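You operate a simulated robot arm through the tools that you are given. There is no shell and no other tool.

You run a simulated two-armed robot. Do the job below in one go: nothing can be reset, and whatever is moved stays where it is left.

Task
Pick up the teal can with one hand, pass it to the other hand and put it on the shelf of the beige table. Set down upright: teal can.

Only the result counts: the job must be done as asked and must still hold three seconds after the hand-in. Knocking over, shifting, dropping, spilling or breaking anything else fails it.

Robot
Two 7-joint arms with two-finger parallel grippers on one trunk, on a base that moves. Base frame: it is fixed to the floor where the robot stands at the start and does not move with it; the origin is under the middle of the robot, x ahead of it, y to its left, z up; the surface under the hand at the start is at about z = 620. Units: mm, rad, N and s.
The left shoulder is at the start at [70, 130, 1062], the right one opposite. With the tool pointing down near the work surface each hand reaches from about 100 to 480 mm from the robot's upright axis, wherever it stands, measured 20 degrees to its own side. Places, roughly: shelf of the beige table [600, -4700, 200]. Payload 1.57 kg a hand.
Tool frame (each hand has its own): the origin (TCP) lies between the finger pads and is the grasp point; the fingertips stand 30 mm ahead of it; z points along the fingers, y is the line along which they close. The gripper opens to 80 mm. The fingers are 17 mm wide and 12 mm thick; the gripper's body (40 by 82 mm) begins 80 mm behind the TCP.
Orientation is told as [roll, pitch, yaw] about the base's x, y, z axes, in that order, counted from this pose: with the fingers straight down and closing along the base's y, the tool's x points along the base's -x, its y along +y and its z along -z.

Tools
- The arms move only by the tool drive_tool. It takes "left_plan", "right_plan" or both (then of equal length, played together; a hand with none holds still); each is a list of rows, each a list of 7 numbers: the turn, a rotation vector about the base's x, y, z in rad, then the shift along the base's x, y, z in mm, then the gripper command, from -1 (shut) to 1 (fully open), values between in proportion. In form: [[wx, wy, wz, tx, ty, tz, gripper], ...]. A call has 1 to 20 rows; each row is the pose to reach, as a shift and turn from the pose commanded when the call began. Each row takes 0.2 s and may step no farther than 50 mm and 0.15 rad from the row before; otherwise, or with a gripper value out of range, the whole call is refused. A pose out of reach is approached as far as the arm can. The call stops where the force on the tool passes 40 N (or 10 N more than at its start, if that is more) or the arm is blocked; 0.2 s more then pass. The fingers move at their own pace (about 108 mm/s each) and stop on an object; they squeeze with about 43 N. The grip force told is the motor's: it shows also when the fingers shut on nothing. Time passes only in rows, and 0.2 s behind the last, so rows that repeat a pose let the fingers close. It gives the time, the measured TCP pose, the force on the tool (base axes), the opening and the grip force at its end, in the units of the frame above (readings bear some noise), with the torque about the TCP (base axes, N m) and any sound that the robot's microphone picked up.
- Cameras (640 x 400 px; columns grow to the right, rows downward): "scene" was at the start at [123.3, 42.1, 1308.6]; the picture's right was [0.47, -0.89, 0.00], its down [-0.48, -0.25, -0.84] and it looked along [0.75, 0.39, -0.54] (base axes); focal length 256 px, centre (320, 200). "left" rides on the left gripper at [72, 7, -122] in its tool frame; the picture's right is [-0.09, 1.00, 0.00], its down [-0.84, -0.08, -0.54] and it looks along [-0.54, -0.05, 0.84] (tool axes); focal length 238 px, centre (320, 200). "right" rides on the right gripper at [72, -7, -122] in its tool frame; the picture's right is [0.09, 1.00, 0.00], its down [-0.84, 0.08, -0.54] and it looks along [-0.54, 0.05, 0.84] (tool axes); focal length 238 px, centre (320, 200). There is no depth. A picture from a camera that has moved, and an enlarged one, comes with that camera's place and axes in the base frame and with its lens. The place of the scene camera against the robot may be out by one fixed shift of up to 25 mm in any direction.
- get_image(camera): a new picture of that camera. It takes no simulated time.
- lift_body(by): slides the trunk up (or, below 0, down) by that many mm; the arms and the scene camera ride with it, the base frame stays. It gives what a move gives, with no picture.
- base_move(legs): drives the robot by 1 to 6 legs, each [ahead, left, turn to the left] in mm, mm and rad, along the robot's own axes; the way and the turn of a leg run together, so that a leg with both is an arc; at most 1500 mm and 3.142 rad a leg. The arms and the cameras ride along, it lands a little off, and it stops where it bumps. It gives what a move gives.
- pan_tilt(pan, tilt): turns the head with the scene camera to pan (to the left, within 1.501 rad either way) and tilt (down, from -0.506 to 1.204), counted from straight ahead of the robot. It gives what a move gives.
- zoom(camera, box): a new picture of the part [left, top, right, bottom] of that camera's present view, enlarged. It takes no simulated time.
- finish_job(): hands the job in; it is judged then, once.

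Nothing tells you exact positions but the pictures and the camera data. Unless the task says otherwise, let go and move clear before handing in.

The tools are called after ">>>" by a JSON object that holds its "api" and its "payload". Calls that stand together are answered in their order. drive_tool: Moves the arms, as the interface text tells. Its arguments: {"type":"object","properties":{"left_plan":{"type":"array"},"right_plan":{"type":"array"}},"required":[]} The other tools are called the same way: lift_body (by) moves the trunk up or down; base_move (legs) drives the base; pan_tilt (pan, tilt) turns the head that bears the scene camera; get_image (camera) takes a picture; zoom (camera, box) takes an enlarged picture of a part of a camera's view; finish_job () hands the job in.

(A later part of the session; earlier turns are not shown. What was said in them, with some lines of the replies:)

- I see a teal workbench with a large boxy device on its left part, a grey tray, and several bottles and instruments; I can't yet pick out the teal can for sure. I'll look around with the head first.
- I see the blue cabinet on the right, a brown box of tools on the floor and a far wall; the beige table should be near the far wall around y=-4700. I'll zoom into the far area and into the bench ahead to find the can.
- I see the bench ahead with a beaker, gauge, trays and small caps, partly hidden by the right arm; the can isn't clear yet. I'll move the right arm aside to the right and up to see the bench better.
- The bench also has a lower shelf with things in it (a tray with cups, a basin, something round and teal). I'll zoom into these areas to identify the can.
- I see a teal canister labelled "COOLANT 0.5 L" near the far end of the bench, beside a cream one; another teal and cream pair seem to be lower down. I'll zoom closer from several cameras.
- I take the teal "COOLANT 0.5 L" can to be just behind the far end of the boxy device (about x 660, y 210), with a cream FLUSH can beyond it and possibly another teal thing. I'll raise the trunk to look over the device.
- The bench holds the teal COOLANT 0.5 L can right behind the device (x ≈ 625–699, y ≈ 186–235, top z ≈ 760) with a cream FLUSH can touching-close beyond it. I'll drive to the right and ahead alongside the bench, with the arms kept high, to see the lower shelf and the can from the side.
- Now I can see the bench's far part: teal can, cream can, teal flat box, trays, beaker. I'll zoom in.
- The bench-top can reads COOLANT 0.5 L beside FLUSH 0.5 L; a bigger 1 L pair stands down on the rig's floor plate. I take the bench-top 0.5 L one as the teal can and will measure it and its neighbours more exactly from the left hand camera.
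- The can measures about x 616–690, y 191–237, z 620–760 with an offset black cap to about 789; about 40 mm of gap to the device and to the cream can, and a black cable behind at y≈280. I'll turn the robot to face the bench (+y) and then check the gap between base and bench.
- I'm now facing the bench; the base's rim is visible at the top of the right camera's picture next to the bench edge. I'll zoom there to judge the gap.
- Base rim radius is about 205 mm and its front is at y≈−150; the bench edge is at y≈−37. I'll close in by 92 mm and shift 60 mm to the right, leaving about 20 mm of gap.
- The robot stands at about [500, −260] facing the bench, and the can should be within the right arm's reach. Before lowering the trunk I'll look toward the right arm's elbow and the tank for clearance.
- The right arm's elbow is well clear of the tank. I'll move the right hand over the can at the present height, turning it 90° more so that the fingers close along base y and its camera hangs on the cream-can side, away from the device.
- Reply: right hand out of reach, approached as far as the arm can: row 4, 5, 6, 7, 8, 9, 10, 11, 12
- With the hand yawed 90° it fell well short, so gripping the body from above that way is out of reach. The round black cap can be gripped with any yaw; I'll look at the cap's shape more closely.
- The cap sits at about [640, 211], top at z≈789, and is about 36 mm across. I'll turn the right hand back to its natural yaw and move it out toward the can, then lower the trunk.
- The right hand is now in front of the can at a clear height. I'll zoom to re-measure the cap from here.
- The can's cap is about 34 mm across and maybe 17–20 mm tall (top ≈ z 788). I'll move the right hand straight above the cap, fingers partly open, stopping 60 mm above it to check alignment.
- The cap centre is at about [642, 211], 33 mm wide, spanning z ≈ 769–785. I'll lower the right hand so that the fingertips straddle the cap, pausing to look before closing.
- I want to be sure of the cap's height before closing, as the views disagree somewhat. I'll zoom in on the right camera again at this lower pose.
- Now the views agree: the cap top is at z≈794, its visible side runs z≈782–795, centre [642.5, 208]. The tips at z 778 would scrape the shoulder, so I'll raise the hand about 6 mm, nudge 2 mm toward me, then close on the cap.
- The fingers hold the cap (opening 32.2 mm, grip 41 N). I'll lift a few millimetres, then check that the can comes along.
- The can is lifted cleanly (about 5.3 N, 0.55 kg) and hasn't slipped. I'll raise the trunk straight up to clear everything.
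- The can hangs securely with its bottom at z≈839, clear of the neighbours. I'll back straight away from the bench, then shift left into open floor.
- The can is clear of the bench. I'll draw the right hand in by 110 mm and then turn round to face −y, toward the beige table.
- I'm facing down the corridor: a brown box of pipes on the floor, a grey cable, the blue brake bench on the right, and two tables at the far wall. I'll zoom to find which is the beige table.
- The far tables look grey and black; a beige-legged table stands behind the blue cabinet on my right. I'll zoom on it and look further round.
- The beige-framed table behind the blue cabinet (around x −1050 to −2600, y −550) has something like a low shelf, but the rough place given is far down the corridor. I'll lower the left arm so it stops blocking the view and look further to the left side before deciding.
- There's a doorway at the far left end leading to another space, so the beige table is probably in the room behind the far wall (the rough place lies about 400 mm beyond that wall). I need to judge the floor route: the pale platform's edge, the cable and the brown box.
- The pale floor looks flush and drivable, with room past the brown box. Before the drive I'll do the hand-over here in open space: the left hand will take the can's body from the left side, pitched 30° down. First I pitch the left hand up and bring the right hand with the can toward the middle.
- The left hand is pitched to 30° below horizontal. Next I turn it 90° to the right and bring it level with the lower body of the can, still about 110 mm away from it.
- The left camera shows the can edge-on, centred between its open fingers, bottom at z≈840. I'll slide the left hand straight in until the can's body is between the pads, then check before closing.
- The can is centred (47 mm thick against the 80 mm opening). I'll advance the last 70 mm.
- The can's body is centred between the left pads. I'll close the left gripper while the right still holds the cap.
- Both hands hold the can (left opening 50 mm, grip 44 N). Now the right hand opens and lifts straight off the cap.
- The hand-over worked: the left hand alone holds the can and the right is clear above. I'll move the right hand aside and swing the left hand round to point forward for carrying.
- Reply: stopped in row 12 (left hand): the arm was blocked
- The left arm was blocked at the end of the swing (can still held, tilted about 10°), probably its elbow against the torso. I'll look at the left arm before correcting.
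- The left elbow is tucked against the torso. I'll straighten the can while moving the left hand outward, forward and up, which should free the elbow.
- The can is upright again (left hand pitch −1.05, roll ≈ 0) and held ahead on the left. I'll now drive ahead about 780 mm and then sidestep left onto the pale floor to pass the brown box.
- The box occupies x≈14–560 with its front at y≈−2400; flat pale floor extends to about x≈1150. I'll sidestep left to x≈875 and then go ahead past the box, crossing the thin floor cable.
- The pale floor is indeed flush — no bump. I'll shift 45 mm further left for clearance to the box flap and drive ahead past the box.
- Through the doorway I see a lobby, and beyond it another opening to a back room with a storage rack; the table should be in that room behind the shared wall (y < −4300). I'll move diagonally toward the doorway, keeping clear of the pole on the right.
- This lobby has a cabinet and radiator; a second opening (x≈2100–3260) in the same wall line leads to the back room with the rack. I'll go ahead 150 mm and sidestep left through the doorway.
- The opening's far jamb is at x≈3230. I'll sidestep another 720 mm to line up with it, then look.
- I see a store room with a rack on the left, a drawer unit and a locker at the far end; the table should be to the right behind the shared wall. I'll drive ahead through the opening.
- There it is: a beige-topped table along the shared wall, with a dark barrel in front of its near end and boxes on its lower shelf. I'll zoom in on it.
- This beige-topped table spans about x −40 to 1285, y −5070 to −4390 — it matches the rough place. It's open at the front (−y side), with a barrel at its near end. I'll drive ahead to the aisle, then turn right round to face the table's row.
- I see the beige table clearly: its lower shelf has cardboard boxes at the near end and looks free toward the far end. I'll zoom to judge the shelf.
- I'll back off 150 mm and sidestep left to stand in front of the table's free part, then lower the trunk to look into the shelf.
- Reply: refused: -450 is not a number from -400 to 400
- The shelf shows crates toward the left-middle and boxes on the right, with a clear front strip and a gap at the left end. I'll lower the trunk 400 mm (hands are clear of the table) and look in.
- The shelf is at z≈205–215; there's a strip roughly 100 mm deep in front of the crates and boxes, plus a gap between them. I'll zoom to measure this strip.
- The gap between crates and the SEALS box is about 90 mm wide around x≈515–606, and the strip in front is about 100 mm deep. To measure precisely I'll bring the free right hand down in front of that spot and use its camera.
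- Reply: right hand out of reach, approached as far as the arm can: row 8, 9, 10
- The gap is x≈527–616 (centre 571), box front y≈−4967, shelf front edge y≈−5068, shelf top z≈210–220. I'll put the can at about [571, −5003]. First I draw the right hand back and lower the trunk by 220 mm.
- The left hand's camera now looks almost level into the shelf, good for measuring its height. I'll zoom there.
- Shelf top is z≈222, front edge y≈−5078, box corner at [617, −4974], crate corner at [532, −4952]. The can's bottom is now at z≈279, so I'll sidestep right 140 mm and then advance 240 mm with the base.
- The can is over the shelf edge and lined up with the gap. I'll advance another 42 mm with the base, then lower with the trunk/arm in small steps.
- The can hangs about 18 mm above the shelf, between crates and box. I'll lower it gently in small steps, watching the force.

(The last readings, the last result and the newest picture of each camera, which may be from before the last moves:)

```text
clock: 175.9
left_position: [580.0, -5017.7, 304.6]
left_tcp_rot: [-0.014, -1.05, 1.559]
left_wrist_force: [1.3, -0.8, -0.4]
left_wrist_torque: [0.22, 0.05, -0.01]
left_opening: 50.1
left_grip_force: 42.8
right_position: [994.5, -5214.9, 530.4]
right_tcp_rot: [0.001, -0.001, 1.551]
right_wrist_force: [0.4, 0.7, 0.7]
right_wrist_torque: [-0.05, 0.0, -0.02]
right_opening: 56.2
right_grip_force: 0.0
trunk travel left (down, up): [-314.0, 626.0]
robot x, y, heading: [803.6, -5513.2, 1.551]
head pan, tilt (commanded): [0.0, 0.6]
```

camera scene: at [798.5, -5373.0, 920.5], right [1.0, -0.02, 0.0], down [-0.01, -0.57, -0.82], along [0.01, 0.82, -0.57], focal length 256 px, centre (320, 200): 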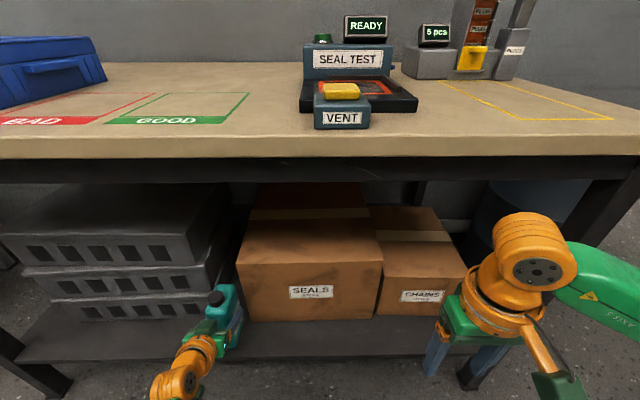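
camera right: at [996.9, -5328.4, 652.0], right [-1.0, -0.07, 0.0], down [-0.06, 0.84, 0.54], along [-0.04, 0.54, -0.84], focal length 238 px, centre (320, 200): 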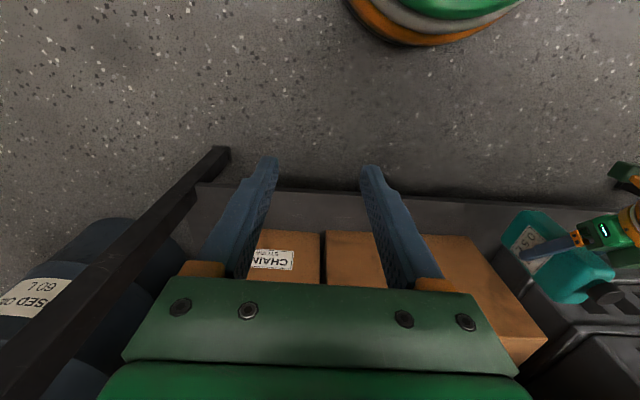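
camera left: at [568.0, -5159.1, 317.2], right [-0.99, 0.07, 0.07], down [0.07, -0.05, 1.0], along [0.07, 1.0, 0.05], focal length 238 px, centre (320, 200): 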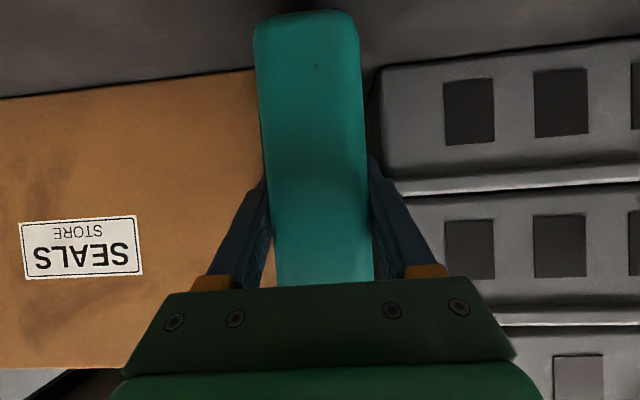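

The force dropped from −6.3 to about 0 N: the can's far bottom edge touches the shelf. I'll lower 1 mm more and check.

>>> {"api": "drive_tool", "payload": {"left_plan": [[0, 0, 0, 0, 0, -1, -1], [0, 0, 0, 0, 0, -1, -1]]}}

>>> {"api": "zoom", "payload": {"camera": "right", "box": [440, 170, 600, 300]}}

>>> {"api": "zoom", "payload": {"camera": "scene", "box": [150, 260, 310, 380]}}

```text
clock: 176.5
left_position: [579.9, -5017.8, 304.0]
left_tcp_rot: [-0.011, -1.051, 1.558]
left_wrist_force: [0.6, 3.1, 3.9]
left_wrist_torque: [0.63, 0.1, -0.13]
left_opening: 49.8
left_grip_force: 42.6
right_position: [994.4, -5216.3, 530.4]
right_tcp_rot: [0.0, -0.001, 1.55]
right_wrist_force: [-0.4, 0.4, 0.0]
right_wrist_torque: [-0.02, 0.05, 0.0]
right_opening: 56.1
right_grip_force: 0.0
trunk travel left (down, up): [-314.0, 626.0]
robot x, y, heading: [805.0, -5513.5, 1.559]
head pan, tilt (commanded): [0.0, 0.6]
```

```text
3.08 times, centred on (520, 235) of right
camera zoom: at [998.4, -5288.0, 652.4], right [-1.0, -0.07, 0.0], down [-0.06, 0.84, 0.54], along [-0.04, 0.54, -0.84], focal length 733 px, centre (-295, 92)
```

zoom: 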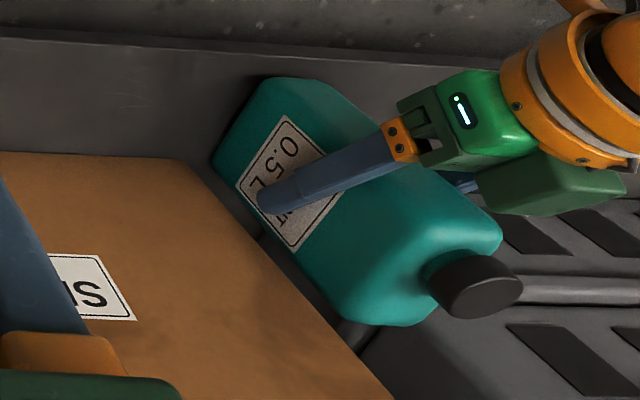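

```text
3.33 times, centred on (230, 320) of scene
camera zoom: at [799.6, -5374.8, 920.8], right [1.0, -0.02, 0.0], down [-0.01, -0.56, -0.83], along [0.01, 0.83, -0.56], focal length 852 px, centre (620, -200)
```

zoom: 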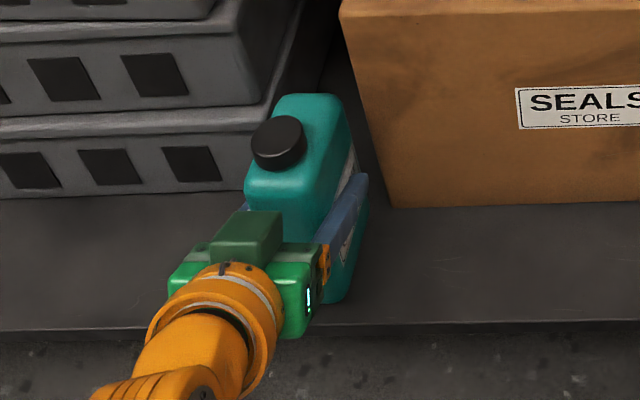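

The can stands on its far bottom edge with a slight tilt (torque 0.63 N·m about x). I'll rotate the hand slightly so that it sits flat before releasing.

>>> {"api": "drive_tool", "payload": {"left_plan": [[0.015, 0, 0, 0, 0, 0, -1], [0.03, 0, 0, 0, 0, 0, -1], [0.03, 0, 0, 0, 0, 0, -1]]}}

```text
clock: 177.3
left_position: [579.4, -5018.0, 303.2]
left_tcp_rot: [-0.011, -1.077, 1.559]
left_wrist_force: [-0.5, -3.2, 0.5]
left_wrist_torque: [0.1, 0.15, 0.07]
left_opening: 49.9
left_grip_force: 43.0
right_position: [995.0, -5216.0, 531.0]
right_tcp_rot: [0.0, -0.001, 1.552]
right_wrist_force: [-0.8, 0.1, 0.7]
right_wrist_torque: [0.03, -0.01, 0.0]
right_opening: 55.9
right_grip_force: 0.1
trunk travel left (down, up): [-314.0, 626.0]
robot x, y, heading: [799.9, -5519.8, 1.556]
head pan, tilt (commanded): [0.0, 0.6]
```

The torque fell to 0.1 N·m. I'll add a little more rotation and a half-millimetre of lowering, then check again.

>>> {"api": "drive_tool", "payload": {"left_plan": [[0.01, 0, 0, 0, 0.5, -0.5, -1], [0.015, 0, 0, 0, 0.5, -0.8, -1], [0.015, 0, 0, 0, 0.5, -0.8, -1]]}}

>>> {"api": "get_image", "payload": {"camera": "left"}}

```text
clock: 178.1
left_position: [578.6, -5017.6, 303.0]
left_tcp_rot: [-0.014, -1.093, 1.558]
left_wrist_force: [1.3, -1.2, -0.1]
left_wrist_torque: [0.05, 0.11, 0.03]
left_opening: 50.0
left_grip_force: 43.2
right_position: [993.1, -5214.9, 531.1]
right_tcp_rot: [0.001, 0.0, 1.551]
right_wrist_force: [-0.4, -0.5, 0.0]
right_wrist_torque: [0.01, -0.04, 0.0]
right_opening: 56.5
right_grip_force: 0.0
trunk travel left (down, up): [-314.0, 626.0]
robot x, y, heading: [800.8, -5510.3, 1.557]
head pan, tilt (commanded): [0.0, 0.6]
```

```text
taken
camera left: at [567.8, -5158.4, 294.7], right [-0.99, 0.07, 0.08], down [0.07, -0.1, 0.99], along [0.07, 0.99, 0.09], focal length 238 px, centre (320, 200)
```

left: 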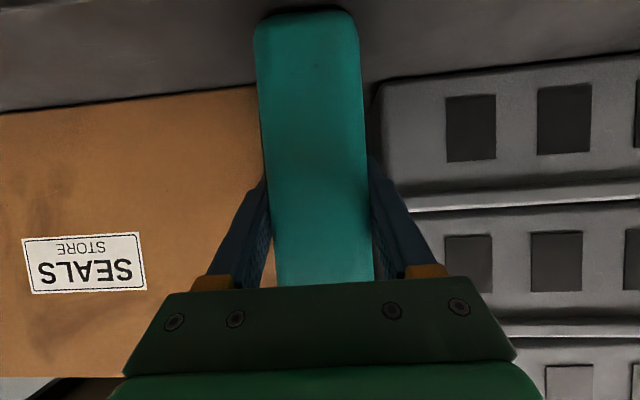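

The can now rests flat on the shelf (force and torque about zero). I'll open the left fingers, then back the hand straight out.

>>> {"api": "drive_tool", "payload": {"left_plan": [[0, 0, 0, 0, 0, 0, 0.3], [0, 0, 0, 0, 0, 0, 0.45], [0, 0, 0, 0, 0, 0, 0.65], [0, 0, 0, 0, 0, 0, 0.7], [0, 0, 0, 0, 0, 0, 0.7]]}}

>>> {"api": "get_image", "payload": {"camera": "left"}}

>>> {"api": "zoom", "payload": {"camera": "right", "box": [440, 170, 600, 300]}}

>>> {"api": "zoom", "payload": {"camera": "scene", "box": [150, 260, 310, 380]}}

```text
clock: 179.3
left_position: [578.2, -5017.9, 302.1]
left_tcp_rot: [-0.013, -1.092, 1.559]
left_wrist_force: [0.0, 0.5, 0.7]
left_wrist_torque: [-0.01, 0.0, 0.03]
left_opening: 68.1
left_grip_force: 0.2
right_position: [994.1, -5213.9, 529.7]
right_tcp_rot: [0.001, -0.002, 1.551]
right_wrist_force: [-0.1, 0.2, 0.9]
right_wrist_torque: [0.0, -0.04, 0.0]
right_opening: 56.0
right_grip_force: 0.0
trunk travel left (down, up): [-314.0, 626.0]
robot x, y, heading: [804.3, -5514.0, 1.559]
head pan, tilt (commanded): [0.0, 0.6]
```

```text
taken
camera left: at [567.8, -5158.3, 294.7], right [-0.99, 0.07, 0.08], down [0.07, -0.1, 0.99], along [0.07, 0.99, 0.09], focal length 238 px, centre (320, 200)
```

left: 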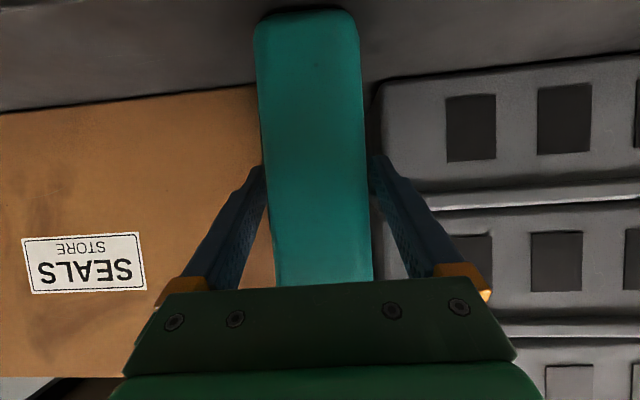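

```text
3.08 times, centred on (520, 235) of right
camera zoom: at [998.0, -5287.4, 652.3], right [-1.0, -0.07, 0.0], down [-0.06, 0.84, 0.54], along [-0.04, 0.54, -0.84], focal length 733 px, centre (-295, 92)
```

zoom: 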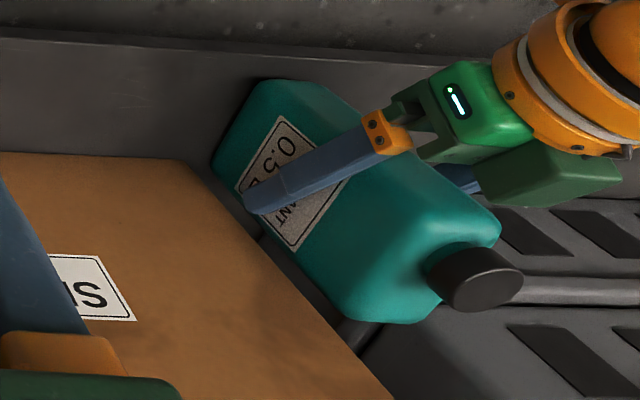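

```text
3.33 times, centred on (230, 320) of scene
camera zoom: at [799.0, -5374.0, 920.7], right [1.0, -0.02, 0.0], down [-0.01, -0.56, -0.82], along [0.01, 0.82, -0.57], focal length 852 px, centre (620, -200)
```

zoom: 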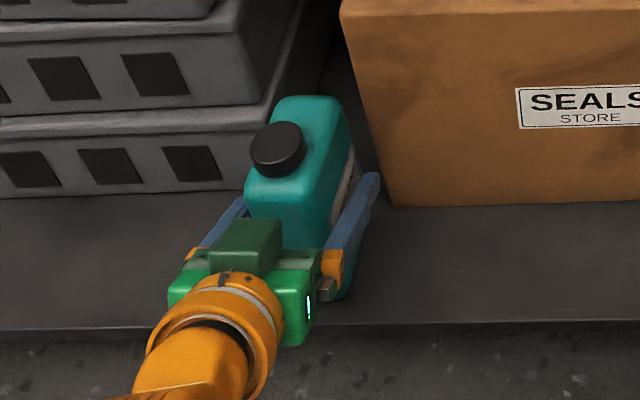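

The can stands upright on its own between the opened fingers. I'll back the left hand straight out.

>>> {"api": "drive_tool", "payload": {"left_plan": [[0, 0, 0, 0, -10, 0, 0.7], [0, 0, 0, -0.5, -25, 0, 0.7], [0, 0, 0, -0.7, -45, 0, 0.7], [0, 0, 0, -1, -65, 0, 0.7], [0, 0, 0, -1, -85, 0, 0.7], [0, 0, 0, -1.5, -110, 0, 0.7], [0, 0, 0, -1.5, -135, 0, 0.7], [0, 0, 0, -1.5, -135, 0, 0.7]]}}

>>> {"api": "get_image", "payload": {"camera": "left"}}

>>> {"api": "get_image", "payload": {"camera": "scene"}}

>>> {"api": "zoom", "payload": {"camera": "right", "box": [440, 150, 620, 300]}}

```text
clock: 181.1
left_position: [577.3, -5152.1, 303.7]
left_tcp_rot: [-0.013, -1.092, 1.559]
left_wrist_force: [-0.5, 0.1, -0.1]
left_wrist_torque: [-0.01, 0.01, -0.03]
left_opening: 67.9
left_grip_force: 0.1
right_position: [993.2, -5214.2, 531.8]
right_tcp_rot: [-0.001, -0.001, 1.551]
right_wrist_force: [0.0, -0.2, 0.6]
right_wrist_torque: [0.02, 0.01, -0.02]
right_opening: 55.9
right_grip_force: 0.1
trunk travel left (down, up): [-314.0, 626.0]
robot x, y, heading: [808.1, -5511.9, 1.556]
head pan, tilt (commanded): [0.0, 0.6]
```

```text
taken
camera left: at [566.3, -5293.3, 295.6], right [-0.99, 0.07, 0.08], down [0.07, -0.1, 0.99], along [0.07, 0.99, 0.09], focal length 238 px, centre (320, 200)
```

left: 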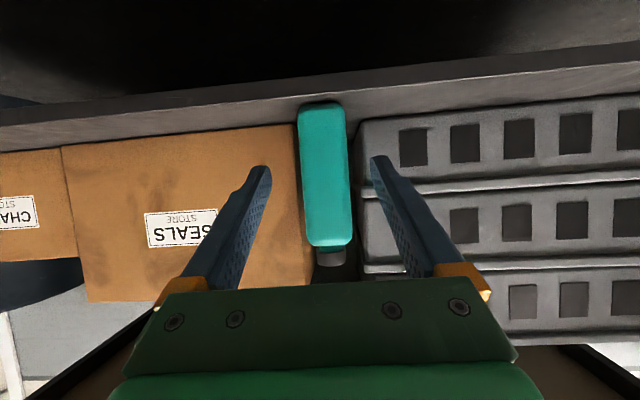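

```text
taken
camera scene: at [799.0, -5374.1, 920.7], right [1.0, -0.02, 0.0], down [-0.01, -0.56, -0.83], along [0.01, 0.82, -0.56], focal length 256 px, centre (320, 200)
```

scene: 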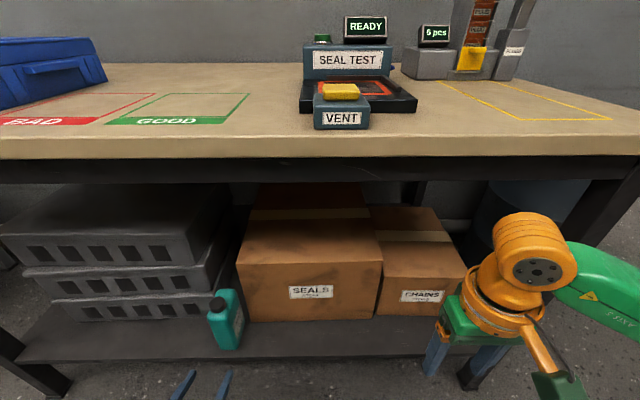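

```text
2.67 times, centred on (530, 225) of right
camera zoom: at [998.0, -5287.4, 652.3], right [-1.0, -0.07, 0.0], down [-0.06, 0.84, 0.54], along [-0.04, 0.54, -0.84], focal length 636 px, centre (-240, 133)
```

zoom: 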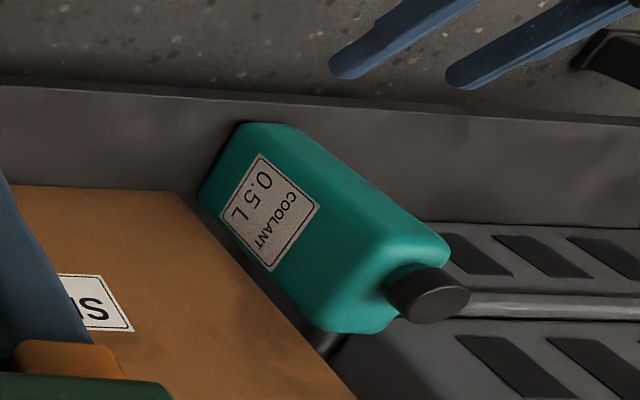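

The teal can stands upright and free on the beige table's shelf, with crates and boxes untouched. I'll back the robot away a bit, take a last look, and hand in.

>>> {"api": "base_move", "payload": {"legs": [[-200, 0, 0]]}}

>>> {"api": "get_image", "payload": {"camera": "scene"}}

>>> {"api": "get_image", "payload": {"camera": "left"}}

```text
clock: 182.7
left_position: [572.8, -5354.7, 304.8]
left_tcp_rot: [-0.013, -1.093, 1.563]
left_wrist_force: [0.1, 0.0, -0.3]
left_wrist_torque: [0.01, 0.01, 0.01]
left_opening: 68.0
left_grip_force: 0.1
right_position: [988.6, -5415.8, 530.3]
right_tcp_rot: [-0.001, 0.0, 1.555]
right_wrist_force: [-0.4, -0.6, -0.7]
right_wrist_torque: [-0.05, -0.01, 0.01]
right_opening: 56.1
right_grip_force: 0.0
trunk travel left (down, up): [-314.0, 626.0]
robot x, y, heading: [794.6, -5715.0, 1.564]
head pan, tilt (commanded): [0.0, 0.6]
```

```text
taken
camera scene: at [795.6, -5575.7, 920.7], right [1.0, -0.01, 0.0], down [-0.01, -0.56, -0.83], along [0.01, 0.83, -0.56], focal length 256 px, centre (320, 200)
```

scene: 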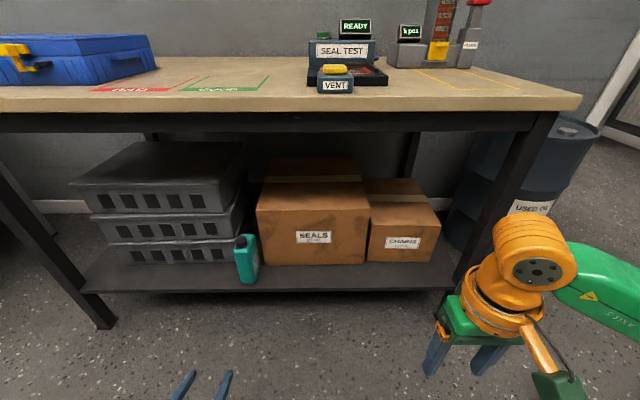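

```text
taken
camera left: at [562.6, -5495.7, 295.6], right [-1.0, 0.06, 0.08], down [0.07, -0.1, 0.99], along [0.07, 0.99, 0.09], focal length 238 px, centre (320, 200)
```

left: 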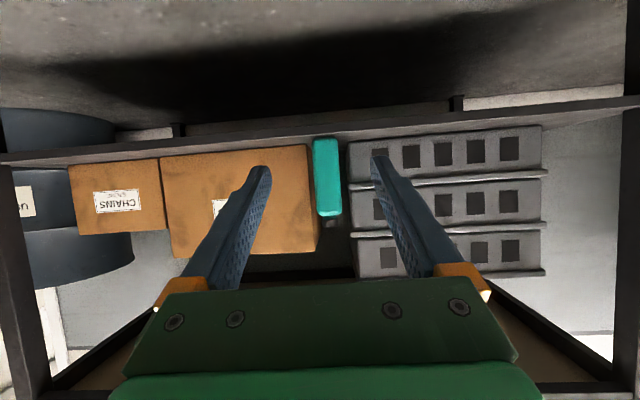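

The can is upright on the shelf between the crates and the SEALS box. Both hands are empty and well clear, so I'm handing in the job.

>>> {"api": "finish_job", "payload": {}}

```text
The job is handed in.
```

The teal can is standing upright on the lower shelf of the beige table, between the grey crates and the SEALS box. I've handed the job in.

- **Which can:** There were two teal cans in view: the COOLANT 0.5 L can on the workbench and a COOLANT 1 L can on the rig's floor plate. I took the 0.5 L can on the bench to be the one you meant.
- **Pick-up and pass:** The right hand lifted the can by its cap. The left hand then took it by the body, and only after that did the right hand let go.
- **Carrying:** When the left arm swung round it was blocked, probably by its own torso, and the can tilted about 10 degrees. It stayed in the grip and I straightened it before driving on.
- **Placing:** I lowered it until the shelf took its weight, levelled it, opened the fingers and backed away. The last pictures showed it standing on its own and nothing around it moved. I saw no bumps on the way, though the robot did roll over a thin cable on the floor.
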